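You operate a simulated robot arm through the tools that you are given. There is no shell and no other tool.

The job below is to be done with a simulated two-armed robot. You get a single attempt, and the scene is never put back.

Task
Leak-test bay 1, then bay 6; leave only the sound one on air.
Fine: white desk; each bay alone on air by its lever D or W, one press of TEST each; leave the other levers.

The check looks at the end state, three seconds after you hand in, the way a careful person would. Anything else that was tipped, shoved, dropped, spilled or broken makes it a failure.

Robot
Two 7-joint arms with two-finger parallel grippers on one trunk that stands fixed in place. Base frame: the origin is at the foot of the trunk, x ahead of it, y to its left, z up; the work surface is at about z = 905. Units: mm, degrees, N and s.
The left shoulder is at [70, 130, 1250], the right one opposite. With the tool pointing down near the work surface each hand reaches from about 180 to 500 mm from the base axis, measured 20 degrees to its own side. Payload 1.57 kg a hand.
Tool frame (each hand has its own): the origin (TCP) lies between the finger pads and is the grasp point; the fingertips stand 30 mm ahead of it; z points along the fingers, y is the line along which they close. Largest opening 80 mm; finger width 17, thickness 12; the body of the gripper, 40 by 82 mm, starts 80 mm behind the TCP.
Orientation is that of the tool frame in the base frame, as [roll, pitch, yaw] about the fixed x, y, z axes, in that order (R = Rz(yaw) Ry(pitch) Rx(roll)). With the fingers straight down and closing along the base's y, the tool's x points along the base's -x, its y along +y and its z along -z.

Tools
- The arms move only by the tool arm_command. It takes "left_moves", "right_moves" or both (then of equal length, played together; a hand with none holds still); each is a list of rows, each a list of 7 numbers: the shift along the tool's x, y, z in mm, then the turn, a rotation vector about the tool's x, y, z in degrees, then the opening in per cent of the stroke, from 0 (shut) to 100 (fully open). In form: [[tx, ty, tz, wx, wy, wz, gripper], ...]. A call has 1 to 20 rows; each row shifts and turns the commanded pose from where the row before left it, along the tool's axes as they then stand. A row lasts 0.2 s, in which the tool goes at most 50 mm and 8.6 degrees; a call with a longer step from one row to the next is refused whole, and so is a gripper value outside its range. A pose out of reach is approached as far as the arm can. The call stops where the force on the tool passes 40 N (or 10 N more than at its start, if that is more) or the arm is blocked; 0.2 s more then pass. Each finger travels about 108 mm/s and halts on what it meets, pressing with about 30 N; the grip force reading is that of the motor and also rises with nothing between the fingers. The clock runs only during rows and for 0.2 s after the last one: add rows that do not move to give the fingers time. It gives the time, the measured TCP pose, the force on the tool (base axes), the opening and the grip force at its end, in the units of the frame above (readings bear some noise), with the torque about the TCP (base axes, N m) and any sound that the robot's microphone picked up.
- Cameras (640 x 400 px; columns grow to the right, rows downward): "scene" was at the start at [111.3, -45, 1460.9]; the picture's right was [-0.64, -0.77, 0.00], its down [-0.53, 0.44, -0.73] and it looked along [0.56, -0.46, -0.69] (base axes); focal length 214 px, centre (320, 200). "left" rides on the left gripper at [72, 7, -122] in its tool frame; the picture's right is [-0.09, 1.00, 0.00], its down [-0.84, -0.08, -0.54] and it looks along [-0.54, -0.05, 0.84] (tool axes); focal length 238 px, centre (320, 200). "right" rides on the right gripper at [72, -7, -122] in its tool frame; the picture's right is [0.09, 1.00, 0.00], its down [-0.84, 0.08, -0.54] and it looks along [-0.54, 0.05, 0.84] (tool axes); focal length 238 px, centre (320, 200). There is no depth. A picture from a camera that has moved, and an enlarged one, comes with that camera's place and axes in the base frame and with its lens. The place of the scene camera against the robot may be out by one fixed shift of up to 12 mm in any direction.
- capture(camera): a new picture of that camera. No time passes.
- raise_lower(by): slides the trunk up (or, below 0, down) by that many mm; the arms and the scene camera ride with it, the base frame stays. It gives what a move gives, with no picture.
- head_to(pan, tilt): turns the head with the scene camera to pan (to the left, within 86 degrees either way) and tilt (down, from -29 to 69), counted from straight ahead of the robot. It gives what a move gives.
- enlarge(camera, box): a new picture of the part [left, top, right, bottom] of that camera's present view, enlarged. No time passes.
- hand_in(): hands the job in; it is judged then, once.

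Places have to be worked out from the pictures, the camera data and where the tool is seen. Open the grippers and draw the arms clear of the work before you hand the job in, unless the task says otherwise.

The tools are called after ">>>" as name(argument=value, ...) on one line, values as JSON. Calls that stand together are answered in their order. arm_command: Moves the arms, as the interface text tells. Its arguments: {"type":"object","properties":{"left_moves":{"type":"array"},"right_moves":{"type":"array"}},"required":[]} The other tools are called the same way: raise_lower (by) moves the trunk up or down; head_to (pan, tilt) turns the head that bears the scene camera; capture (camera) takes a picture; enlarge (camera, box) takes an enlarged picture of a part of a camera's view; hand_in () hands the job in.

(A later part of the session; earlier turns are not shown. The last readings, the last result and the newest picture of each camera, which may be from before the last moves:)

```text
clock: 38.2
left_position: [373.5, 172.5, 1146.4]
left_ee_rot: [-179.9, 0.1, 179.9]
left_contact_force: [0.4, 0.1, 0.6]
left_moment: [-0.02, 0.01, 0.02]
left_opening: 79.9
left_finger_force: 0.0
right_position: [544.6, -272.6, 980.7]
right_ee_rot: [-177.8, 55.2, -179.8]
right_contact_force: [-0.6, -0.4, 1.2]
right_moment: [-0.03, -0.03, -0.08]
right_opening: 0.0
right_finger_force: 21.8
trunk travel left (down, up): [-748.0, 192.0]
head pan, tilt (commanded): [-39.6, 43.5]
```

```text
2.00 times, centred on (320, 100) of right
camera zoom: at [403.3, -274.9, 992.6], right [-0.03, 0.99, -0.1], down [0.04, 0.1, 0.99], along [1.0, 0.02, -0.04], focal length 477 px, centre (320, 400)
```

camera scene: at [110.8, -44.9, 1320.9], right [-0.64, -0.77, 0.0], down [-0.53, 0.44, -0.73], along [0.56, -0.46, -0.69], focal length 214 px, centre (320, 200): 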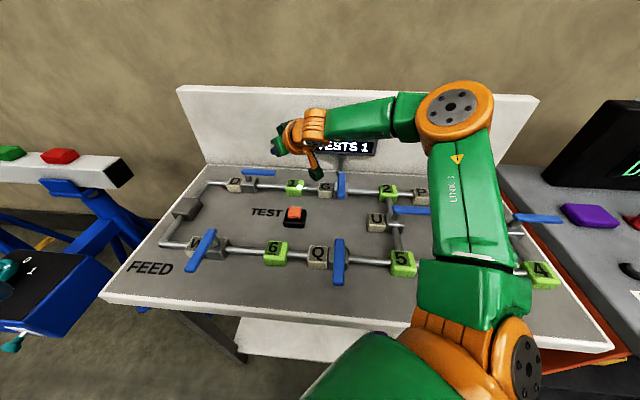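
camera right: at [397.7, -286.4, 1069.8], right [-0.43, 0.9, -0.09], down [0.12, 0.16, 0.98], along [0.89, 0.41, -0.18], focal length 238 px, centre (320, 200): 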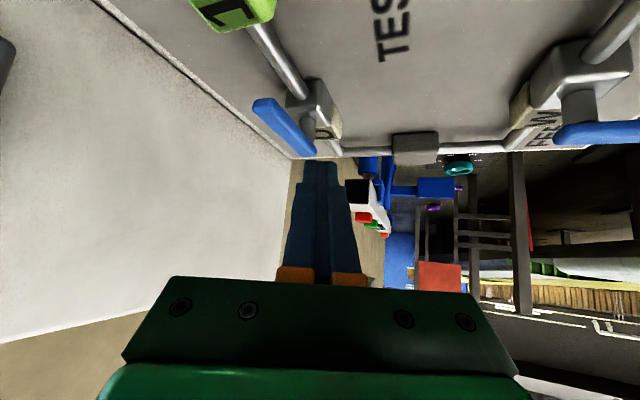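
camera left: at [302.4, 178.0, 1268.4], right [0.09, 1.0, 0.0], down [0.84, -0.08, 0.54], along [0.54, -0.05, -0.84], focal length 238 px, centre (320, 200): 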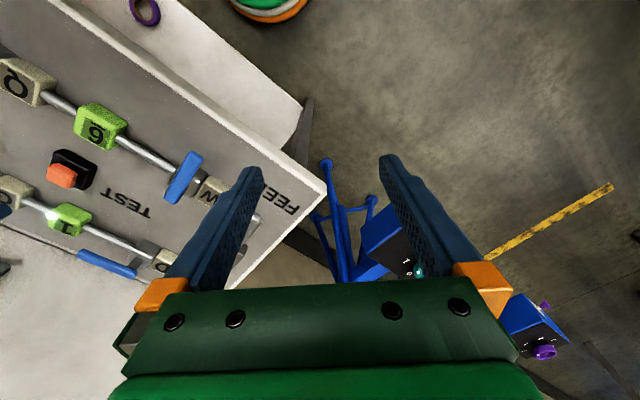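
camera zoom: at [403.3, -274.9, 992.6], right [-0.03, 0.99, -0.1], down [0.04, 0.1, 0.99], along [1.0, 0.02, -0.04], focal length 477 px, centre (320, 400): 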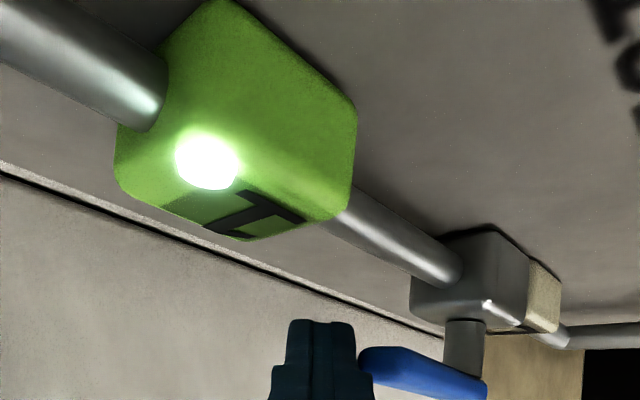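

The lever follows with almost no force. I'll continue the arc: (−12,+25) mm in six steps.

>>> arm_command(right_moves=[[1.1, 4.2, -1.6, 0, 0, 0, 0], [1.1, 4.2, -1.6, 0, 0, 0, 0], [1.1, 4.2, -1.6, 0, 0, 0, 0], [1.1, 4.2, -1.6, 0, 0, 0, 0], [1.1, 4.2, -1.6, 0, 0, 0, 0], [1.1, 4.2, -1.6, 0, 0, 0, 0]])

>>> enlarge(camera="left", box=[0, 190, 180, 303])

>>> enlarge(camera="right", box=[160, 0, 480, 200])

```text
clock: 39.6
left_position: [374.0, 172.8, 1145.5]
left_ee_rot: [-180.0, 0.1, -180.0]
left_contact_force: [0.4, -0.1, 0.2]
left_moment: [0.01, 0.02, -0.04]
left_opening: 79.9
left_finger_force: 0.1
right_position: [535.8, -244.4, 981.0]
right_ee_rot: [-177.7, 55.2, -179.6]
right_contact_force: [0.1, -0.4, 0.6]
right_moment: [-0.02, 0.03, -0.01]
right_opening: 0.0
right_finger_force: 21.2
trunk travel left (down, up): [-748.0, 192.0]
head pan, tilt (commanded): [-39.6, 43.5]
```

```text
3.54 times, centred on (90, 246) of left
camera zoom: at [302.8, 178.0, 1268.3], right [0.09, 1.0, 0.0], down [0.84, -0.08, 0.54], along [0.54, -0.05, -0.84], focal length 844 px, centre (1134, 35)
```

zoom: 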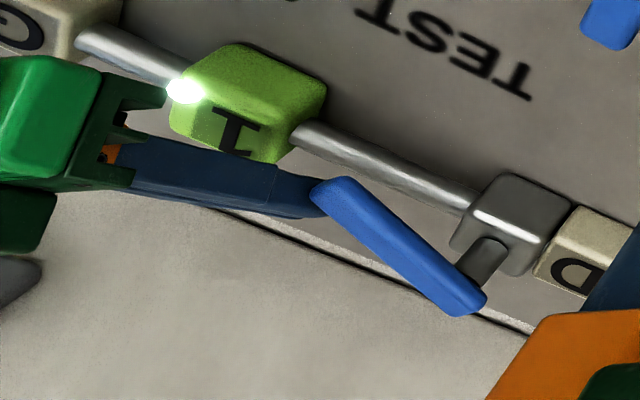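

```text
2.00 times, centred on (320, 100) of right
camera zoom: at [393.8, -249.1, 993.1], right [-0.03, 0.99, -0.1], down [0.04, 0.1, 0.99], along [1.0, 0.02, -0.04], focal length 477 px, centre (320, 400)
```

zoom: 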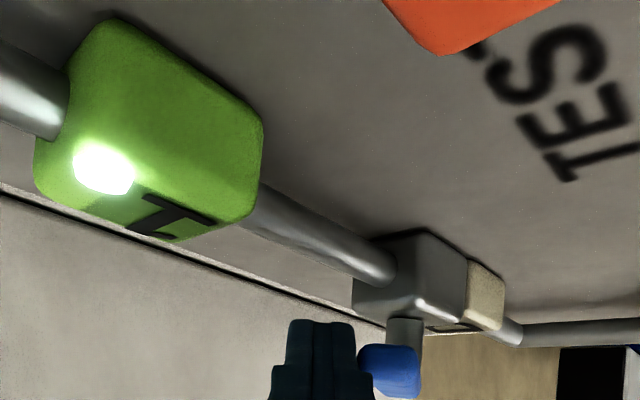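

Lever D is about 25–30° turned back; the fingertip is pushing on its flat. I'll continue +y by 30 mm.

>>> arm_command(right_moves=[[0, 4.3, 0, 0, 0, 0, 0], [0, 4.3, 0, 0, 0, 0, 0], [0, 4.3, 0, 0, 0, 0, 0], [0, 4.3, 0, 0, 0, 0, 0], [0, 4.3, 0, 0, 0, 0, 0], [0, 4.3, 0, 0, 0, 0, 0], [0, 4.3, 0, 0, 0, 0, 0]])

>>> enlarge(camera="left", box=[0, 190, 180, 303])

>>> enlarge(camera="right", box=[160, 0, 480, 200])

```text
clock: 41.2
left_position: [374.5, 171.6, 1146.3]
left_ee_rot: [-179.9, 0.1, -179.9]
left_contact_force: [-0.1, 0.1, -0.7]
left_moment: [0.0, 0.01, 0.0]
left_opening: 80.0
left_finger_force: 0.0
right_position: [537.4, -215.6, 979.4]
right_ee_rot: [-177.7, 55.2, -179.7]
right_contact_force: [0.3, -0.3, 0.2]
right_moment: [-0.01, 0.01, -0.02]
right_opening: 0.0
right_finger_force: 21.1
trunk travel left (down, up): [-748.0, 192.0]
head pan, tilt (commanded): [-39.6, 43.5]
```

```text
3.54 times, centred on (90, 246) of left
camera zoom: at [302.8, 177.8, 1268.3], right [0.09, 1.0, 0.0], down [0.84, -0.08, 0.54], along [0.54, -0.05, -0.84], focal length 844 px, centre (1134, 35)
```

zoom: 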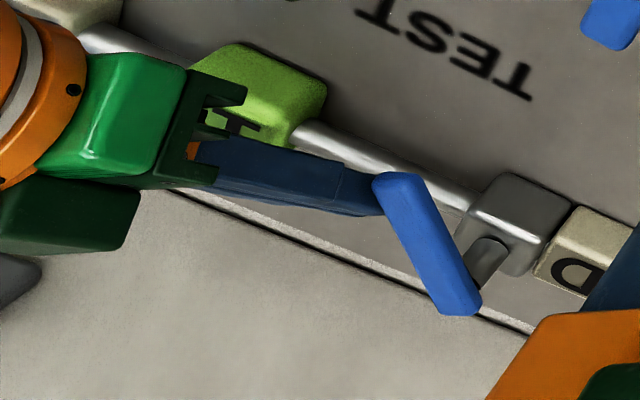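

```text
2.00 times, centred on (320, 100) of right
camera zoom: at [395.7, -218.8, 992.5], right [-0.03, 0.99, -0.1], down [0.04, 0.1, 0.99], along [1.0, 0.02, -0.04], focal length 477 px, centre (320, 400)
```

zoom: 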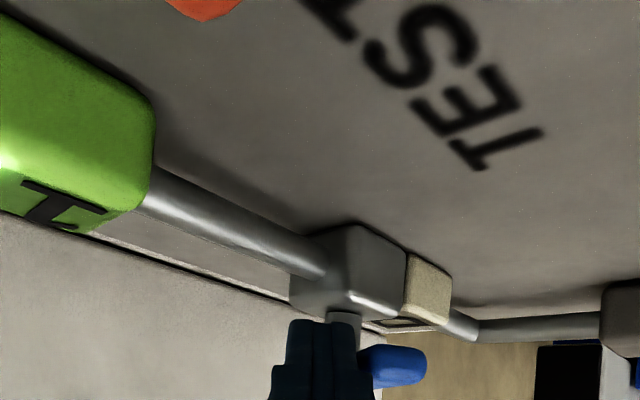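

Lever D is now about two-thirds of the way back. I'll continue +y with a little +x, 20 mm in small steps.

>>> arm_command(right_moves=[[-0.4, 4, 0.6, 0, 0, 0, 0], [-0.4, 4, 0.6, 0, 0, 0, 0], [-0.4, 4, 0.6, 0, 0, 0, 0], [-0.4, 4, 0.6, 0, 0, 0, 0], [-0.4, 4, 0.6, 0, 0, 0, 0]])

>>> enlarge(camera="left", box=[0, 190, 180, 303])

>>> enlarge(camera="right", box=[160, 0, 480, 200])

```text
clock: 42.4
left_position: [375.6, 172.5, 1145.8]
left_ee_rot: [-179.9, 0.1, 180.0]
left_contact_force: [-0.2, 0.2, -0.2]
left_moment: [0.0, 0.03, 0.01]
left_opening: 80.1
left_finger_force: 0.0
right_position: [538.8, -196.0, 978.9]
right_ee_rot: [-177.8, 55.2, -179.7]
right_contact_force: [1.0, -1.5, -0.2]
right_moment: [0.05, 0.0, -0.01]
right_opening: 0.0
right_finger_force: 21.4
trunk travel left (down, up): [-748.0, 192.0]
head pan, tilt (commanded): [-39.6, 43.5]
```

```text
3.54 times, centred on (90, 246) of left
camera zoom: at [303.2, 177.8, 1268.2], right [0.09, 1.0, 0.0], down [0.84, -0.08, 0.54], along [0.54, -0.05, -0.84], focal length 844 px, centre (1134, 35)
```

zoom: 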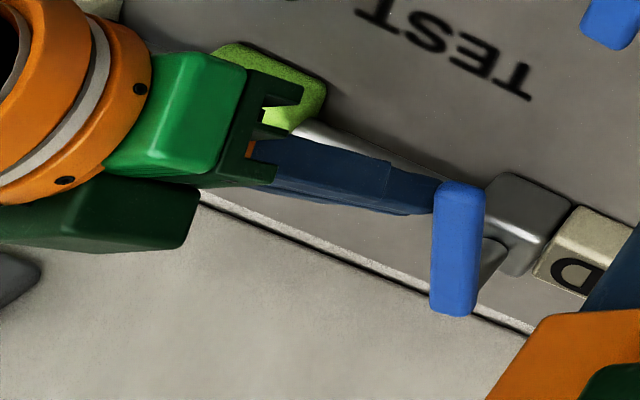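

```text
2.00 times, centred on (320, 100) of right
camera zoom: at [398.5, -199.3, 990.9], right [-0.03, 0.99, -0.1], down [0.04, 0.1, 0.99], along [1.0, 0.02, -0.04], focal length 477 px, centre (320, 400)
```

zoom: 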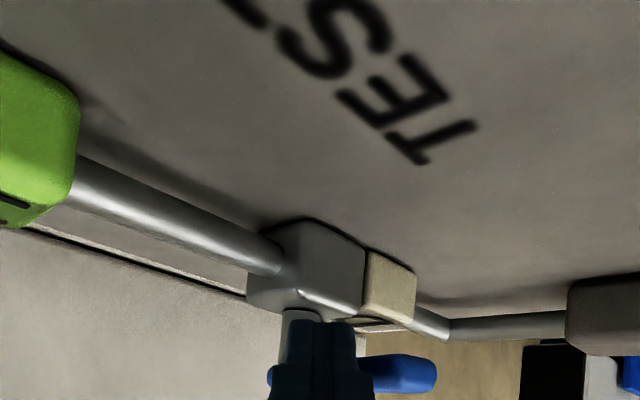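

The lever is nearly back, about 18° short of its original crosswise position. I'll nudge along (+8,+13) mm in small steps.

>>> arm_command(right_moves=[[-0.9, 2.6, 1.3, 0, 0, 0, 0], [-0.9, 2.6, 1.3, 0, 0, 0, 0], [-0.9, 2.6, 1.3, 0, 0, 0, 0], [-0.9, 2.6, 1.3, 0, 0, 0, 0], [-0.9, 2.6, 1.3, 0, 0, 0, 0]])

>>> enlarge(camera="left", box=[0, 190, 180, 303])

>>> enlarge(camera="right", box=[160, 0, 480, 200])

```text
clock: 43.6
left_position: [373.1, 170.0, 1146.6]
left_ee_rot: [-180.0, 0.2, -180.0]
left_contact_force: [-0.4, -0.2, 0.3]
left_moment: [-0.03, 0.02, 0.03]
left_opening: 80.1
left_finger_force: 0.0
right_position: [546.2, -185.3, 980.1]
right_ee_rot: [-177.8, 55.1, -179.8]
right_contact_force: [-5.7, -3.4, -2.2]
right_moment: [-0.02, 0.12, 0.0]
right_opening: 0.1
right_finger_force: 21.6
trunk travel left (down, up): [-748.0, 192.0]
head pan, tilt (commanded): [-39.6, 43.5]
```

```text
3.54 times, centred on (90, 246) of left
camera zoom: at [301.6, 175.5, 1268.9], right [0.09, 1.0, 0.0], down [0.84, -0.08, 0.54], along [0.54, -0.05, -0.84], focal length 844 px, centre (1134, 35)
```

zoom: 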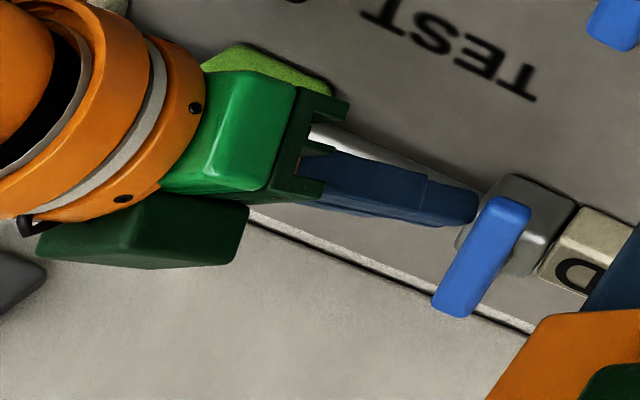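

```text
2.00 times, centred on (320, 100) of right
camera zoom: at [406.0, -188.4, 991.3], right [-0.02, 0.99, -0.1], down [0.04, 0.1, 0.99], along [1.0, 0.02, -0.04], focal length 477 px, centre (320, 400)
```

zoom: 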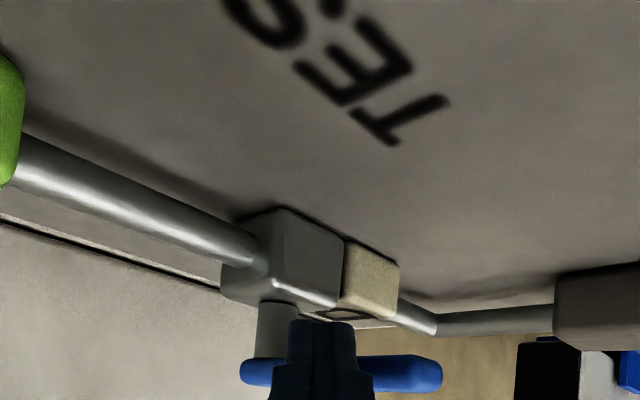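

The lever is back at its original crosswise angle, and the force rose to about 7 N, i.e. the closed stop. I'll back off from it and lift clear.

>>> arm_command(right_moves=[[5.7, -8, -8.2, 0, 0, 0, 0], [-28.7, 0, -20, 0, 0, 0, 0], [-28.7, 0, -20, 0, 0, 0, 0], [16, -10, -23, 0, 0, 0, 0], [16, -10, -23, 0, 0, 0, 0], [16, -10, -23, 0, 0, 0, 0], [0, 0, 0, 0, 0, 0, 0]])

>>> enlarge(camera="left", box=[0, 150, 240, 300])

>>> capture(camera="scene")

```text
clock: 45.2
left_position: [374.3, 172.2, 1145.6]
left_ee_rot: [-179.9, 0.0, -179.8]
left_contact_force: [0.8, -0.2, 0.2]
left_moment: [0.01, 0.0, -0.01]
left_opening: 80.0
left_finger_force: 0.0
right_position: [455.6, -217.5, 1048.1]
right_ee_rot: [-177.7, 55.0, -179.7]
right_contact_force: [-0.7, 0.5, 0.7]
right_moment: [0.01, 0.0, 0.01]
right_opening: 0.2
right_finger_force: 21.9
trunk travel left (down, up): [-748.0, 192.0]
head pan, tilt (commanded): [-39.6, 43.5]
```

```text
2.67 times, centred on (120, 225) of left
camera zoom: at [303.5, 178.1, 1268.1], right [0.09, 1.0, 0.0], down [0.84, -0.08, 0.54], along [0.54, -0.05, -0.84], focal length 636 px, centre (853, 133)
```

zoom: 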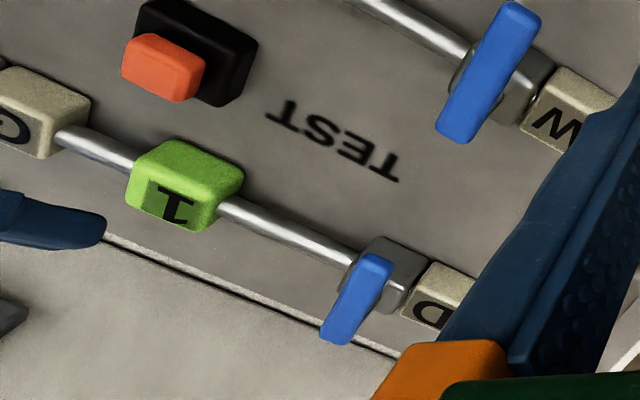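

```text
taken
camera scene: at [111.7, -44.9, 1320.8], right [-0.64, -0.77, 0.0], down [-0.53, 0.44, -0.73], along [0.56, -0.46, -0.69], focal length 214 px, centre (320, 200)
```

scene: 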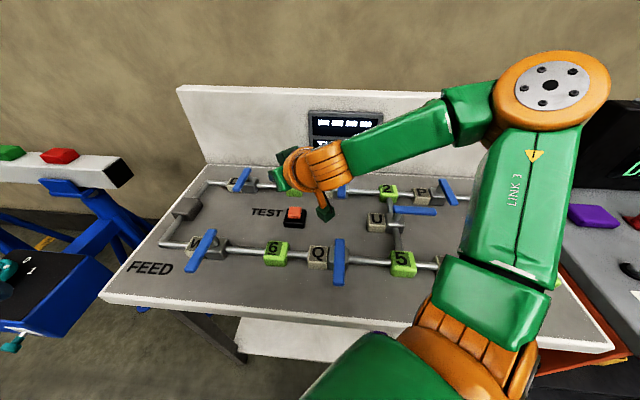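

D is shut again, bay 1's lamp is out, and the display has gone back to dashes. Now I bring the left hand to W: gripper shut, yawed −42° so it points along W's handle, tilted 25°. At the same time I turn the right hand upright over TEST.

>>> arm_command(left_moves=[[0, 0, 0, 0, 0, 7, 0], [0, 0, 0, 0, 0, 7, 0], [0, 0, 0, 0, 0, 7, 0], [0, 0, 0, 0, 0, 7, 0], [0, 0, 0, 0, 0, 7, 0], [0, 0, 0, 0, 0, 7, 0], [0, 0, 0, 0, -8.4, 0, 0], [0, 0, 0, 0, -8.4, 0, 0], [0, 0, 0, 0, -8.2, 0, 0], [0, 0, 0, 0, 0, 0, 0]], right_moves=[[13.2, -20, -18.9, 0, 0, 0, 0], [0, 0, 0, 0, 7.8, 0, 0], [0, 0, 0, 0, 7.8, 0, 0], [0, 0, 0, 0, 7.8, 0, 0], [0, 0, 0, 0, 7.8, 0, 0], [0, 0, 0, 0, 7.8, 0, 0], [0, 0, 0, 0, 7.8, 0, 0], [0, 0, 0, 0, 7.8, 0, 0], [0, 0, 0, 0, 0, 0, 0], [0, 0, 0, 0, 0, 0, 0]])

>>> capture(camera="scene")

>>> capture(camera="left")

>>> capture(camera="right")

```text
clock: 47.4
left_position: [350.5, 156.7, 1124.6]
left_ee_rot: [-180.0, 25.2, 138.1]
left_contact_force: [0.9, 0.4, -0.5]
left_moment: [0.01, -0.02, 0.0]
left_opening: 0.0
left_finger_force: 20.5
left hand out of reach, approached as far as the arm can: row 4, 5, 6
right_position: [429.5, -236.5, 1049.5]
right_ee_rot: [-178.7, 0.4, 178.3]
right_contact_force: [0.2, -0.7, 0.0]
right_moment: [-0.02, 0.02, -0.02]
right_opening: 0.0
right_finger_force: 21.3
trunk travel left (down, up): [-748.0, 192.0]
head pan, tilt (commanded): [-39.6, 43.5]
```

```text
taken
camera scene: at [110.9, -45.2, 1320.9], right [-0.64, -0.77, 0.0], down [-0.53, 0.44, -0.73], along [0.56, -0.46, -0.69], focal length 214 px, centre (320, 200)
```

scene: 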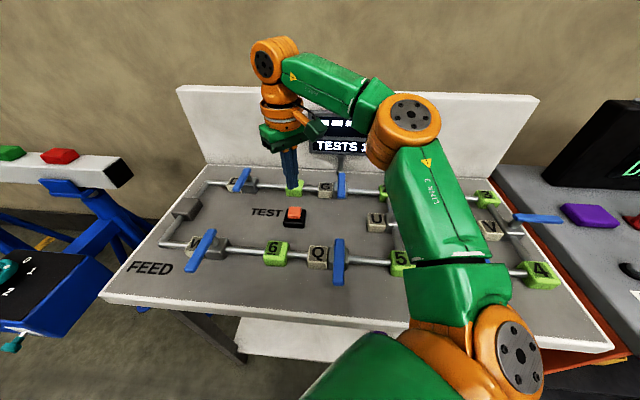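

```text
taken
camera left: at [268.4, 238.9, 1204.2], right [0.73, 0.69, 0.04], down [0.34, -0.41, 0.85], along [0.6, -0.6, -0.53], focal length 238 px, centre (320, 200)
```

left: 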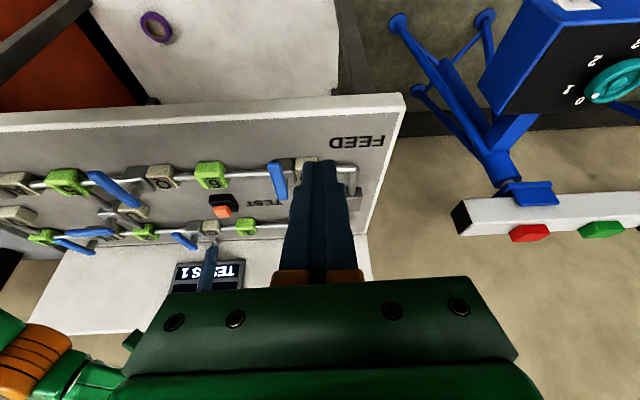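

```text
taken
camera right: at [356.5, -239.1, 1173.7], right [-0.06, 1.0, -0.02], down [0.83, 0.07, 0.55], along [0.55, 0.02, -0.84], focal length 238 px, centre (320, 200)
```

right: 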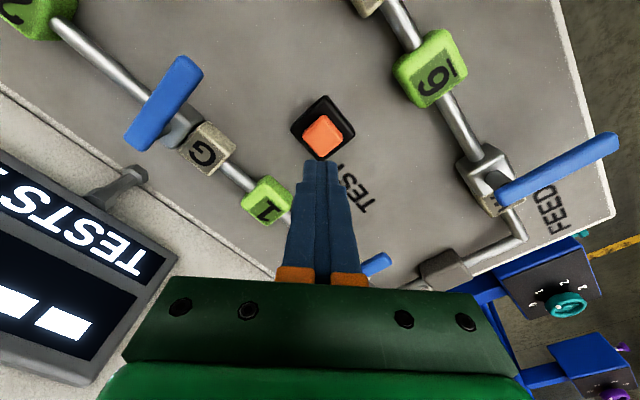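

Both hands are placed; W's lever is confirmed from tip (410,4) to (471,-59). I'll move the left hand to a hover above the feed side of W's handle, TCP (438,16,1050).

>>> arm_command(left_moves=[[-22.5, -9.2, 27, 0, 0, 0, 0], [-22.5, -9.2, 27, 0, 0, 0, 0], [-22.5, -9.2, 27, 0, 0, 0, 0], [-22.5, -9.2, 27, 0, 0, 0, 0], [-22.5, -9.2, 27, 0, 0, 0, 0], [0, 0, 0, 0, 0, 0, 0]])

>>> capture(camera="left")

>>> capture(camera="right")

>>> capture(camera="scene")

```text
clock: 48.8
left_position: [438.5, 15.1, 1050.6]
left_ee_rot: [-180.0, 25.2, 138.0]
left_contact_force: [0.1, 1.0, 0.0]
left_moment: [-0.02, 0.04, -0.01]
left_opening: 0.0
left_finger_force: 21.5
right_position: [430.7, -236.0, 1052.5]
right_ee_rot: [-178.7, 0.5, 178.6]
right_contact_force: [-0.5, 0.3, -0.8]
right_moment: [0.01, 0.01, -0.02]
right_opening: 0.0
right_finger_force: 21.5
trunk travel left (down, up): [-748.0, 192.0]
head pan, tilt (commanded): [-39.6, 43.5]
```

```text
taken
camera left: at [357.0, 97.5, 1130.5], right [0.73, 0.69, 0.04], down [0.34, -0.41, 0.85], along [0.6, -0.6, -0.53], focal length 238 px, centre (320, 200)
```

left: 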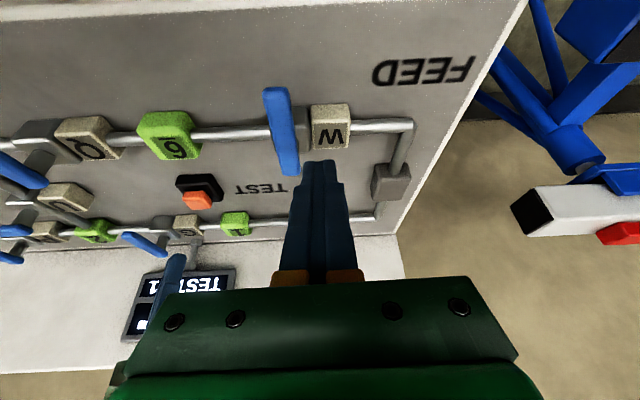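

```text
taken
camera right: at [356.5, -238.3, 1173.9], right [-0.07, 1.0, -0.02], down [0.83, 0.07, 0.55], along [0.55, 0.02, -0.84], focal length 238 px, centre (320, 200)
```

right: 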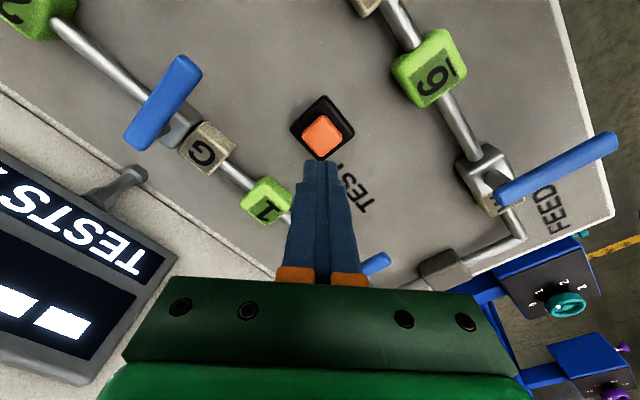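

```text
taken
camera scene: at [110.9, -44.4, 1320.9], right [-0.64, -0.77, 0.0], down [-0.53, 0.44, -0.73], along [0.56, -0.46, -0.69], focal length 214 px, centre (320, 200)
```

scene: 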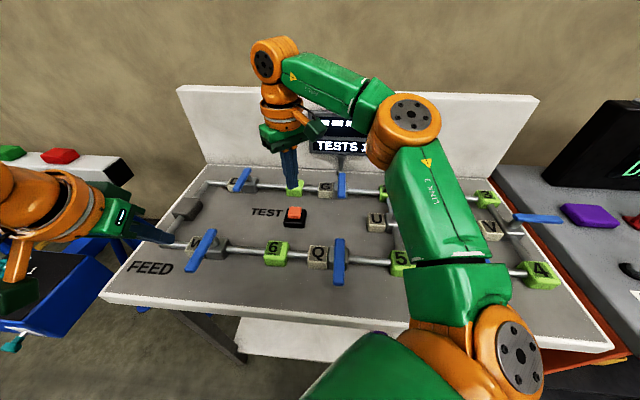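

The hover is good, with the finger just on the feed side of W's handle. I'll descend in two stages and check clearance.

>>> arm_command(left_moves=[[9.3, 0, 19.9, 0, 0, 0, 0], [7.6, 0, 16.3, 0, 0, 0, 0], [0, 0, 0, 0, 0, 0, 0]])

>>> enlarge(camera="left", box=[160, 40, 480, 240])

>>> enlarge(camera="right", box=[440, 80, 640, 205])

>>> enlarge(camera="scene", box=[120, 200, 280, 300])

```text
clock: 49.6
left_position: [438.9, 15.9, 1006.6]
left_ee_rot: [180.0, 25.1, 138.1]
left_contact_force: [-0.5, -0.7, 0.8]
left_moment: [0.0, 0.02, 0.01]
left_opening: 0.0
left_finger_force: 20.9
right_position: [429.9, -236.7, 1051.9]
right_ee_rot: [-178.7, 0.6, 178.6]
right_contact_force: [0.2, 0.2, -0.1]
right_moment: [0.02, -0.04, 0.02]
right_opening: 0.0
right_finger_force: 20.9
trunk travel left (down, up): [-748.0, 192.0]
head pan, tilt (commanded): [-39.6, 43.5]
```

```text
2.00 times, centred on (320, 140) of left
camera zoom: at [356.3, 97.8, 1088.3], right [0.73, 0.69, 0.04], down [0.34, -0.41, 0.85], along [0.6, -0.6, -0.53], focal length 477 px, centre (320, 320)
```

zoom: 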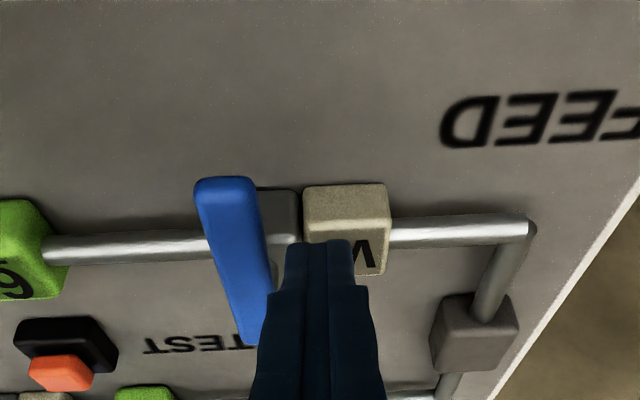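

```text
3.20 times, centred on (540, 142) of right
camera zoom: at [356.7, -239.0, 1173.7], right [-0.07, 1.0, -0.02], down [0.83, 0.07, 0.55], along [0.55, 0.02, -0.84], focal length 763 px, centre (-384, 384)
```

zoom: 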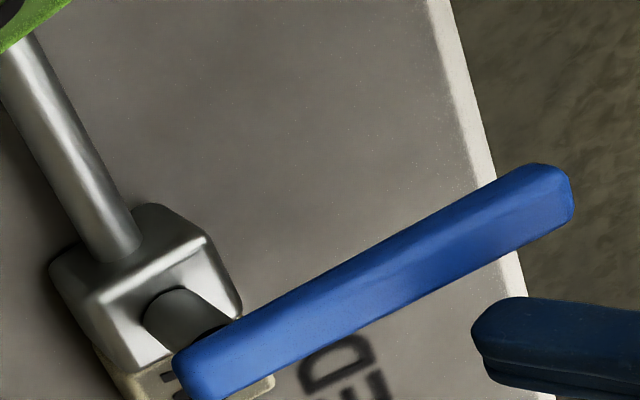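

```text
4.00 times, centred on (200, 250) of scene
camera zoom: at [111.1, -45.2, 1320.9], right [-0.64, -0.77, 0.0], down [-0.53, 0.44, -0.73], along [0.56, -0.46, -0.69], focal length 858 px, centre (800, 0)
```

zoom: 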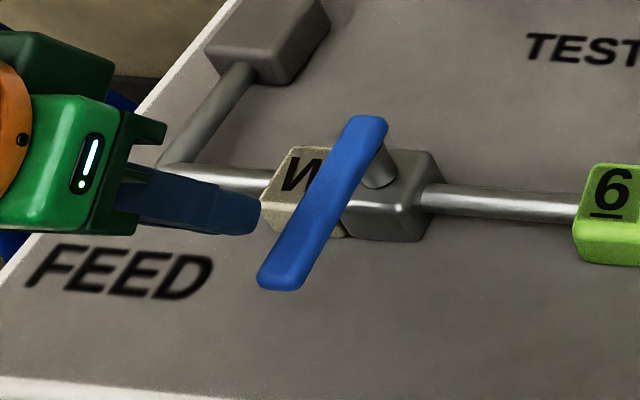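

The finger is clear on the feed side. I'll descend the last 22 mm to bring it level with the handle.

>>> arm_command(left_moves=[[4.7, 0, 10, 0, 0, 0, 0], [4.6, 0, 9.9, 0, 0, 0, 0], [0, 0, 0, 0, 0, 0, 0]])

>>> enlarge(camera="left", box=[160, 40, 480, 240])

>>> enlarge(camera="right", box=[440, 80, 640, 205])

>>> enlarge(camera="scene", box=[120, 200, 280, 300])

```text
clock: 50.4
left_position: [440.4, 15.5, 986.2]
left_ee_rot: [-180.0, 25.2, 138.0]
left_contact_force: [-0.2, -0.2, 0.0]
left_moment: [-0.02, 0.0, -0.03]
left_opening: 0.1
left_finger_force: 21.1
right_position: [429.4, -236.9, 1051.2]
right_ee_rot: [-178.6, 0.5, 178.5]
right_contact_force: [-0.5, -0.6, 0.0]
right_moment: [-0.03, 0.03, -0.01]
right_opening: 0.0
right_finger_force: 21.5
trunk travel left (down, up): [-748.0, 192.0]
head pan, tilt (commanded): [-39.6, 43.5]
```

```text
2.00 times, centred on (320, 140) of left
camera zoom: at [357.2, 97.5, 1066.2], right [0.73, 0.68, 0.04], down [0.34, -0.41, 0.85], along [0.6, -0.6, -0.53], focal length 477 px, centre (320, 320)
```

zoom: 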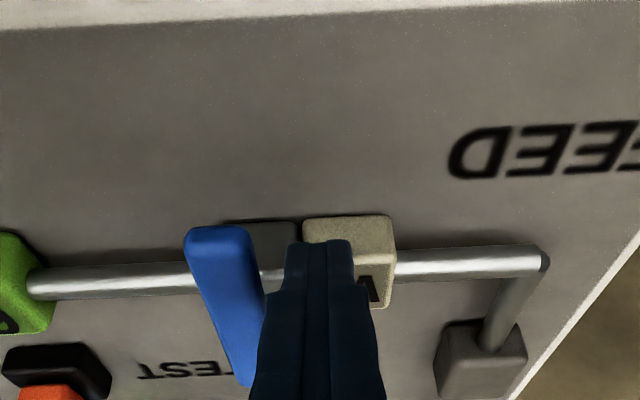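

```text
3.20 times, centred on (540, 142) of right
camera zoom: at [356.8, -239.0, 1173.7], right [-0.07, 1.0, -0.02], down [0.83, 0.07, 0.55], along [0.55, 0.02, -0.84], focal length 763 px, centre (-384, 384)
```

zoom: 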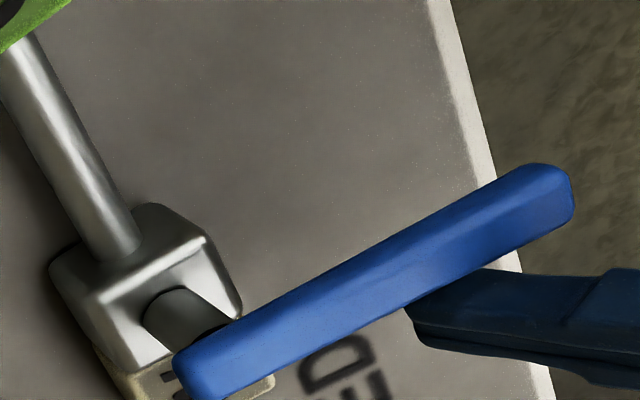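

```text
4.00 times, centred on (200, 250) of scene
camera zoom: at [111.2, -45.1, 1320.9], right [-0.64, -0.77, 0.0], down [-0.53, 0.44, -0.73], along [0.56, -0.46, -0.69], focal length 858 px, centre (800, 0)
```

zoom: 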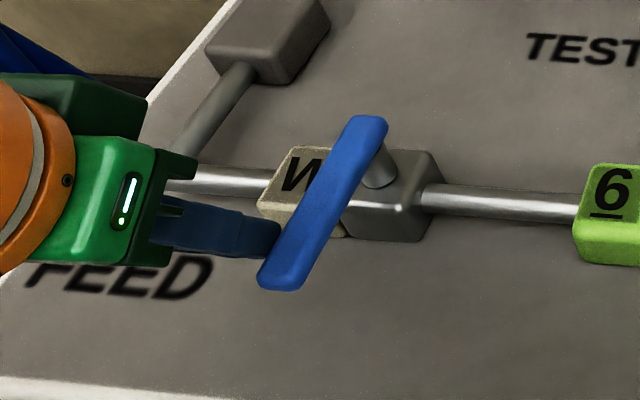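

The left finger is level beside W's handle on the feed side. I'll slide it slightly outward along the handle and then push toward bay 6 in 4 mm steps.

>>> arm_command(left_moves=[[4.4, -4.35, -2.05, 0, 0, 0, 0], [4.4, -4.35, -2.05, 0, 0, 0, 0], [0.2, -4.1, -0.1, 0, 0, 0, 0], [0.2, -4.1, -0.1, 0, 0, 0, 0], [0.2, -4.1, -0.1, 0, 0, 0, 0], [0.2, -4.1, -0.1, 0, 0, 0, 0]])

>>> enlarge(camera="right", box=[440, 80, 640, 205])

>>> enlarge(camera="scene", box=[120, 200, 280, 300])

```text
clock: 51.8
left_position: [414.1, 6.2, 987.1]
left_ee_rot: [-180.0, 25.0, 138.0]
left_contact_force: [0.8, -0.4, -0.2]
left_moment: [-0.01, 0.0, 0.03]
left_opening: 0.0
left_finger_force: 21.2
right_position: [430.2, -237.1, 1051.2]
right_ee_rot: [-178.7, 0.6, 178.5]
right_contact_force: [1.1, -0.1, -0.5]
right_moment: [-0.03, 0.01, -0.01]
right_opening: 0.3
right_finger_force: 21.1
trunk travel left (down, up): [-748.0, 192.0]
head pan, tilt (commanded): [-39.6, 43.5]
```

```text
3.20 times, centred on (540, 142) of right
camera zoom: at [357.1, -239.0, 1173.6], right [-0.06, 1.0, -0.02], down [0.83, 0.07, 0.55], along [0.55, 0.02, -0.84], focal length 763 px, centre (-384, 384)
```

zoom: 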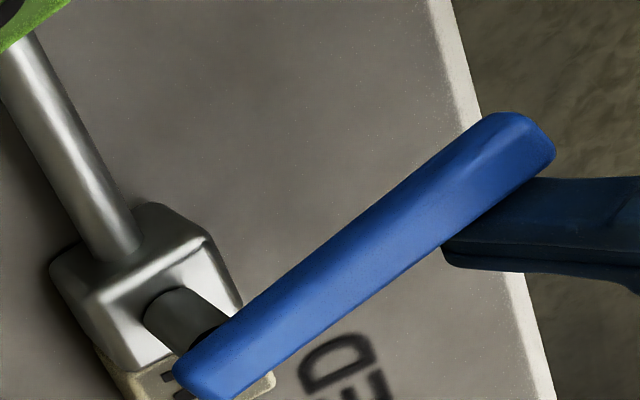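

```text
4.00 times, centred on (200, 250) of scene
camera zoom: at [111.5, -45.1, 1320.8], right [-0.64, -0.77, 0.0], down [-0.53, 0.44, -0.73], along [0.56, -0.46, -0.69], focal length 858 px, centre (800, 0)
```

zoom: 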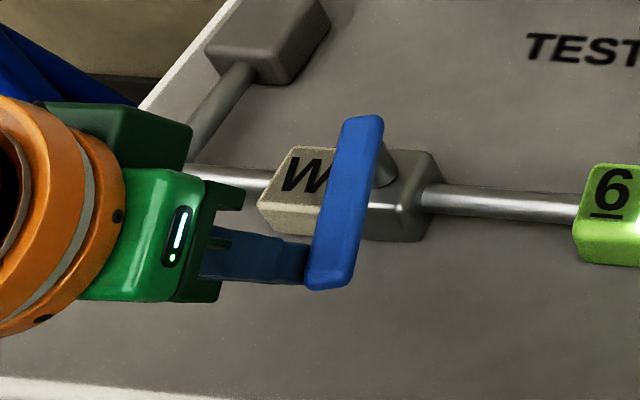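

W turns freely. I'll continue along the arc toward bay 6, eight more small steps.

>>> arm_command(left_moves=[[-1.75, -4.31, 0.82, 0, 0, 0, 0], [-1.75, -4.31, 0.82, 0, 0, 0, 0], [-1.75, -4.31, 0.82, 0, 0, 0, 0], [-1.75, -4.31, 0.82, 0, 0, 0, 0], [-2.1, -2.95, 0.98, 0, 0, 0, 0], [-2.1, -2.95, 0.98, 0, 0, 0, 0], [-2.1, -2.95, 0.98, 0, 0, 0, 0], [-2.1, -2.95, 0.98, 0, 0, 0, 0]])

>>> enlarge(camera="right", box=[400, 60, 640, 210])

>>> enlarge(camera="scene", box=[120, 200, 280, 300])

```text
clock: 53.6
left_position: [406.2, -28.8, 986.5]
left_ee_rot: [180.0, 25.1, 138.0]
left_contact_force: [-0.4, 0.3, 0.3]
left_moment: [0.04, -0.05, 0.0]
left_opening: 0.0
left_finger_force: 20.7
right_position: [429.5, -237.8, 1052.0]
right_ee_rot: [-178.7, 0.5, 178.4]
right_contact_force: [0.4, 0.1, 0.0]
right_moment: [0.0, -0.01, -0.01]
right_opening: 0.0
right_finger_force: 21.0
trunk travel left (down, up): [-748.0, 192.0]
head pan, tilt (commanded): [-39.6, 43.5]
```

```text
2.67 times, centred on (520, 135) of right
camera zoom: at [356.9, -238.9, 1173.7], right [-0.07, 1.0, -0.02], down [0.83, 0.07, 0.55], along [0.55, 0.02, -0.84], focal length 636 px, centre (-213, 373)
```

zoom: 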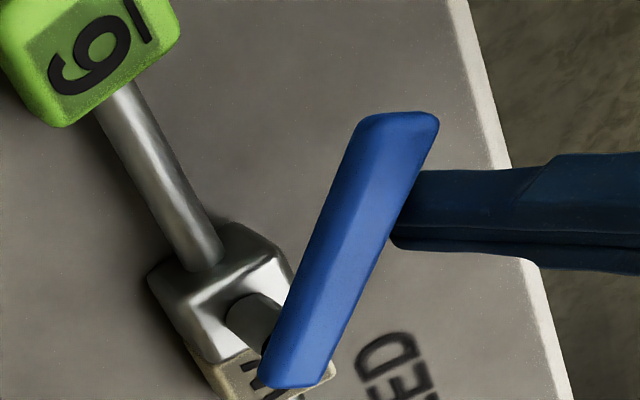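

```text
4.00 times, centred on (200, 250) of scene
camera zoom: at [111.3, -45.0, 1320.8], right [-0.64, -0.77, 0.0], down [-0.53, 0.44, -0.73], along [0.56, -0.46, -0.69], focal length 858 px, centre (800, 0)
```

zoom: 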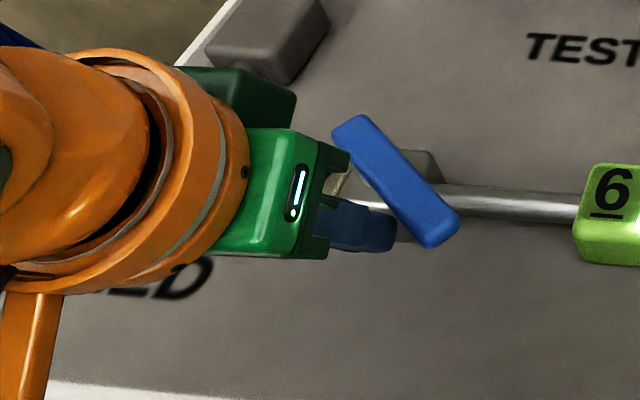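

W is past halfway. I'll continue, curving inward: five more small steps.

>>> arm_command(left_moves=[[-3.68, -2.27, 1.72, 0, 0, 0, 0], [-3.68, -2.27, 1.72, 0, 0, 0, 0], [-3.84, -1.43, 1.79, 0, 0, 0, 0], [-3.84, -1.43, 1.79, 0, 0, 0, 0], [0, 0, 0, 0, 0, 0, 0]])

>>> enlarge(camera="right", box=[400, 60, 640, 210])

>>> enlarge(camera="scene", box=[120, 200, 280, 300])

```text
clock: 54.8
left_position: [413.3, -44.1, 985.8]
left_ee_rot: [180.0, 25.0, 138.1]
left_contact_force: [-0.4, -0.5, -0.4]
left_moment: [0.0, 0.01, -0.03]
left_opening: 0.2
left_finger_force: 21.1
right_position: [431.2, -237.5, 1052.0]
right_ee_rot: [-178.7, 0.6, 178.5]
right_contact_force: [0.9, -0.2, 0.1]
right_moment: [-0.02, -0.01, 0.01]
right_opening: 0.0
right_finger_force: 21.7
trunk travel left (down, up): [-748.0, 192.0]
head pan, tilt (commanded): [-39.6, 43.5]
```

```text
2.67 times, centred on (520, 135) of right
camera zoom: at [356.7, -238.9, 1173.7], right [-0.07, 1.0, -0.02], down [0.83, 0.07, 0.55], along [0.55, 0.02, -0.84], focal length 636 px, centre (-213, 373)
```

zoom: 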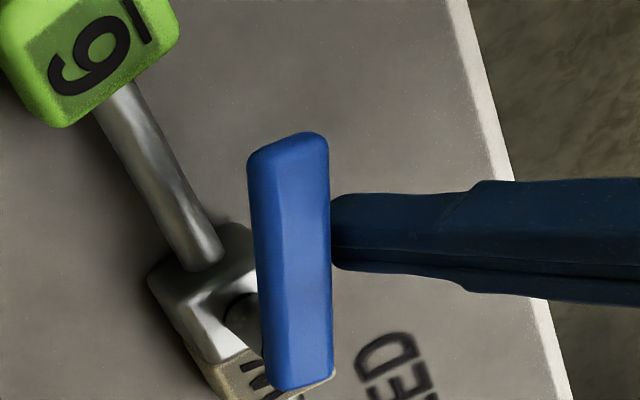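

```text
4.00 times, centred on (200, 250) of scene
camera zoom: at [111.1, -45.0, 1320.9], right [-0.64, -0.77, 0.0], down [-0.53, 0.44, -0.73], along [0.56, -0.46, -0.69], focal length 858 px, centre (800, 0)
```

zoom: 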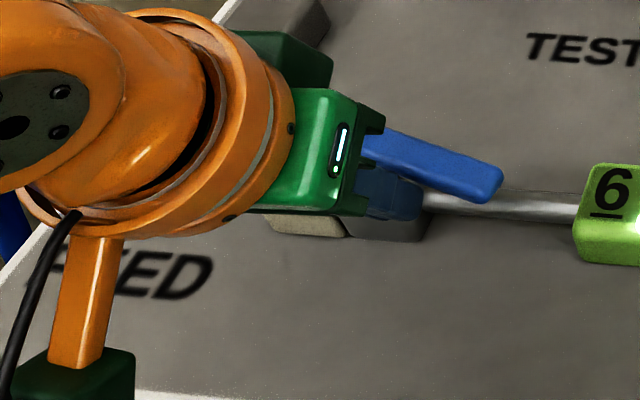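

W is at about 209°, i.e. roughly 19° short of aligned. I'll keep going in small 3 mm steps.

>>> arm_command(left_moves=[[-2.65, -0.86, 1.24, 0, 0, 0, 0], [-2.65, -0.86, 1.24, 0, 0, 0, 0], [-2.65, -0.86, 1.24, 0, 0, 0, 0], [-2.63, -0.08, 1.23, 0, 0, 0, 0], [0, 0, 0, 0, 0, 0, 0]])

>>> enlarge(camera="right", box=[360, 20, 640, 195])

>>> enlarge(camera="scene", box=[160, 190, 320, 290])

```text
clock: 56.0
left_position: [420.6, -54.7, 987.6]
left_ee_rot: [-180.0, 25.0, 138.0]
left_contact_force: [-2.4, 2.3, -2.8]
left_moment: [0.07, 0.14, -0.02]
left_opening: 0.0
left_finger_force: 21.5
right_position: [429.4, -236.6, 1053.0]
right_ee_rot: [-178.7, 0.5, 178.5]
right_contact_force: [1.6, 0.3, 0.4]
right_moment: [0.01, 0.0, -0.02]
right_opening: 0.0
right_finger_force: 21.4
trunk travel left (down, up): [-748.0, 192.0]
head pan, tilt (commanded): [-39.6, 43.5]
```

```text
2.29 times, centred on (500, 108) of right
camera zoom: at [356.3, -238.1, 1174.0], right [-0.07, 1.0, -0.02], down [0.83, 0.07, 0.55], along [0.55, 0.02, -0.84], focal length 545 px, centre (-91, 411)
```

zoom: 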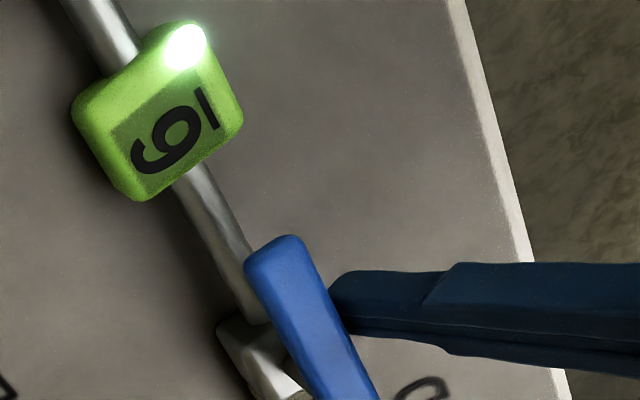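

```text
4.00 times, centred on (240, 240) of scene
camera zoom: at [110.6, -44.2, 1320.9], right [-0.64, -0.77, 0.0], down [-0.53, 0.44, -0.73], along [0.56, -0.46, -0.69], focal length 858 px, centre (640, 40)
```

zoom: 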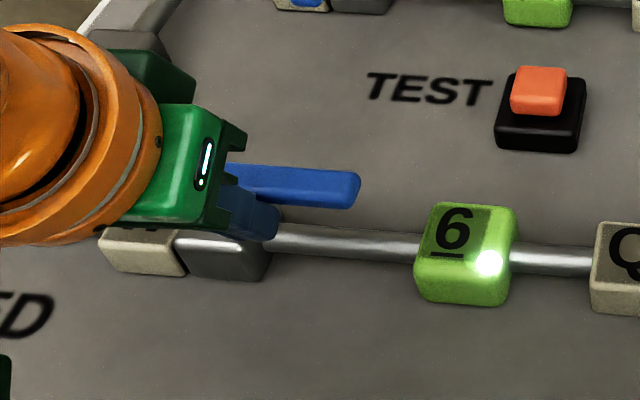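

Bay 6's lamp is lit and lever W lies parallel to its pipe, with a slight stop force. I'll back the left hand off, lift it and draw it away to the left.

>>> arm_command(left_moves=[[7.25, 0, -3.4, 0, 0, 0, 0], [-16.9, 0, -36.2, 0, 0, 0, 0], [-16.9, 0, -36.2, 0, 0, 0, 0], [29.4, 11.1, -13.7, 0, 0, 0, 0], [29.4, 11.1, -13.7, 0, 0, 0, 0], [29.4, 11.1, -13.7, 0, 0, 0, 0], [0, 0, 0, 0, 0, 0, 0]])

>>> capture(camera="scene")

>>> capture(camera="right")

>>> capture(camera="left")

```text
clock: 57.6
left_position: [364.4, 42.0, 1067.3]
left_ee_rot: [180.0, 25.1, 138.1]
left_contact_force: [-0.3, -0.2, 0.4]
left_moment: [0.01, 0.0, -0.02]
left_opening: 0.0
left_finger_force: 21.2
right_position: [430.6, -237.6, 1050.5]
right_ee_rot: [-178.7, 0.5, 178.4]
right_contact_force: [-0.2, -0.2, -0.2]
right_moment: [0.0, -0.01, 0.01]
right_opening: 0.1
right_finger_force: 21.0
trunk travel left (down, up): [-748.0, 192.0]
head pan, tilt (commanded): [-39.6, 43.5]
```

```text
taken
camera scene: at [111.6, -45.4, 1320.8], right [-0.64, -0.77, 0.0], down [-0.53, 0.44, -0.73], along [0.56, -0.46, -0.69], focal length 214 px, centre (320, 200)
```

scene: 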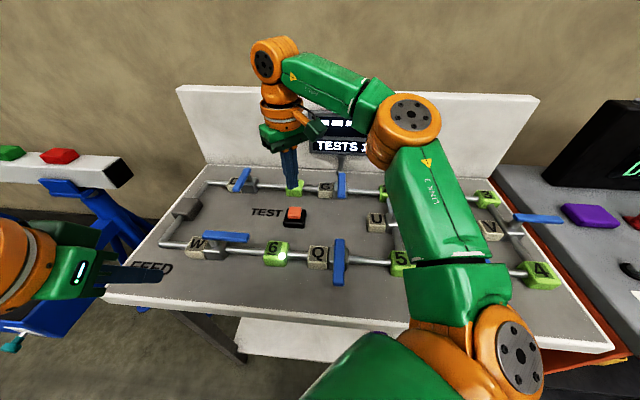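

```text
taken
camera right: at [357.1, -239.2, 1173.5], right [-0.07, 1.0, -0.02], down [0.83, 0.07, 0.55], along [0.55, 0.02, -0.84], focal length 238 px, centre (320, 200)
```

right: 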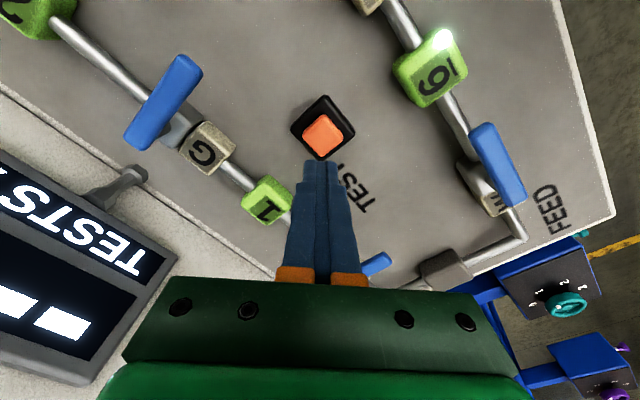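

```text
taken
camera left: at [281.6, 122.5, 1147.7], right [0.73, 0.69, 0.04], down [0.34, -0.41, 0.85], along [0.6, -0.6, -0.53], focal length 238 px, centre (320, 200)
```

left: 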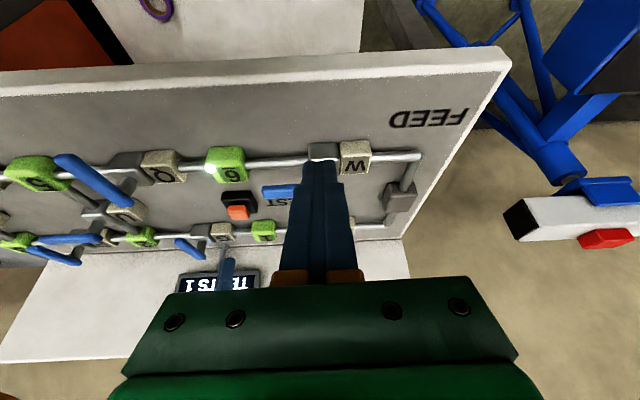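

Bay 6 alone is on air now (D and the others crosswise). The right hand is centred over TEST, so I'll do one press with the same slow approach as before.

>>> arm_command(right_moves=[[0, 0, 20, 0, 0, 0, 0], [0, 0, 20, 0, 0, 0, 0], [0, 0, 20, 0, 0, 0, 0], [0, 0, 8, 0, 0, 0, 0], [0, 0, 3, 0, 0, 0, 0], [0, 0, 2, 0, 0, 0, 0], [0, 0, 2, 0, 0, 0, 0], [0, 0, 2, 0, 0, 0, 0], [0, 0, 2, 0, 0, 0, 0], [0, 0, 2, 0, 0, 0, 0]])

>>> enlarge(camera="scene", box=[220, 120, 380, 220])

```text
clock: 59.8
left_position: [362.5, 40.8, 1067.6]
left_ee_rot: [180.0, 25.2, 138.1]
left_contact_force: [0.9, 0.3, -0.9]
left_moment: [0.04, -0.01, -0.03]
left_opening: 0.0
left_finger_force: 21.0
right_position: [430.2, -237.3, 970.7]
right_ee_rot: [-178.7, 0.7, 178.5]
right_contact_force: [0.4, -0.1, 2.2]
right_moment: [-0.01, 0.02, -0.01]
right_opening: 0.1
right_finger_force: 21.7
trunk travel left (down, up): [-748.0, 192.0]
head pan, tilt (commanded): [-39.6, 43.5]
heard: click
```

```text
4.00 times, centred on (300, 170) of scene
camera zoom: at [110.6, -44.6, 1321.0], right [-0.64, -0.77, 0.0], down [-0.53, 0.44, -0.73], along [0.56, -0.46, -0.69], focal length 858 px, centre (400, 320)
```

zoom: 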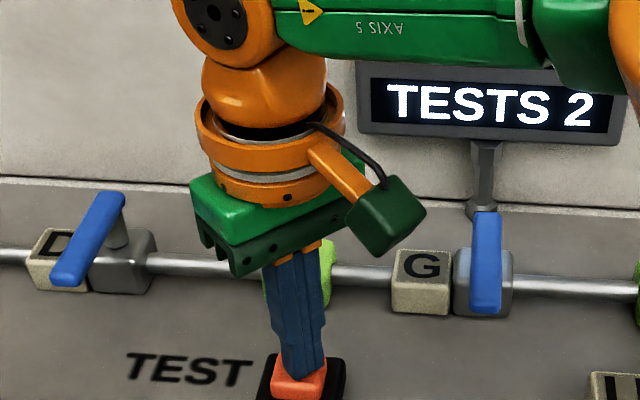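

A click and TESTS 2. I'll lift straight off the button and shift the hand so that the display can be read.

>>> arm_command(right_moves=[[0, 0, -15, 0, 0, 0, 0], [0, 0, -30, 0, 0, 0, 0], [0, 0, -35, 0, 0, 0, 0], [20, 15, -20, 0, 0, 0, 0], [25, 25, -15, 0, 0, 0, 0], [25, 25, -15, 0, 0, 0, 0]])

>>> capture(camera="scene")

>>> capture(camera="right")

```text
clock: 61.2
left_position: [362.6, 40.8, 1066.9]
left_ee_rot: [180.0, 25.2, 138.1]
left_contact_force: [0.0, 0.4, 0.3]
left_moment: [0.0, -0.02, -0.05]
left_opening: 0.0
left_finger_force: 22.0
right_position: [359.0, -165.8, 1097.0]
right_ee_rot: [-178.6, 0.7, 178.4]
right_contact_force: [-0.1, -0.5, -0.3]
right_moment: [0.0, -0.01, 0.01]
right_opening: 0.0
right_finger_force: 21.3
trunk travel left (down, up): [-748.0, 192.0]
head pan, tilt (commanded): [-39.6, 43.5]
```

```text
taken
camera scene: at [110.5, -44.1, 1321.0], right [-0.64, -0.77, 0.0], down [-0.53, 0.44, -0.73], along [0.56, -0.46, -0.69], focal length 214 px, centre (320, 200)
```

scene: 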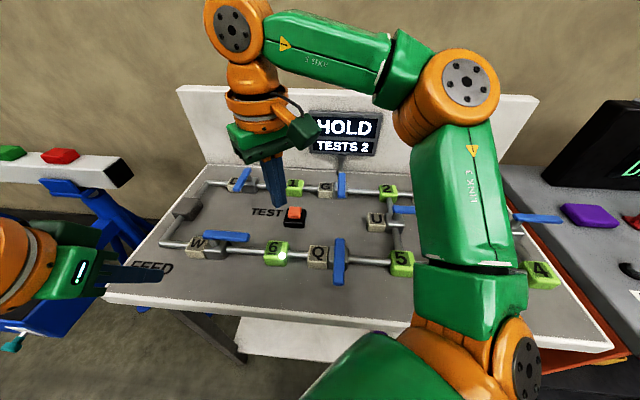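

```text
taken
camera right: at [285.1, -167.3, 1219.3], right [-0.06, 1.0, -0.02], down [0.83, 0.07, 0.55], along [0.55, 0.01, -0.84], focal length 238 px, centre (320, 200)
```

right: 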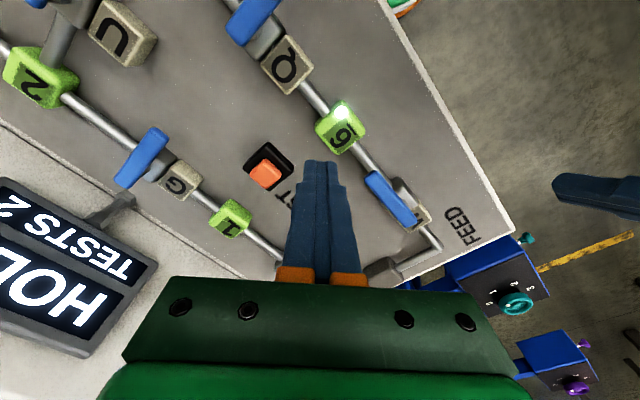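

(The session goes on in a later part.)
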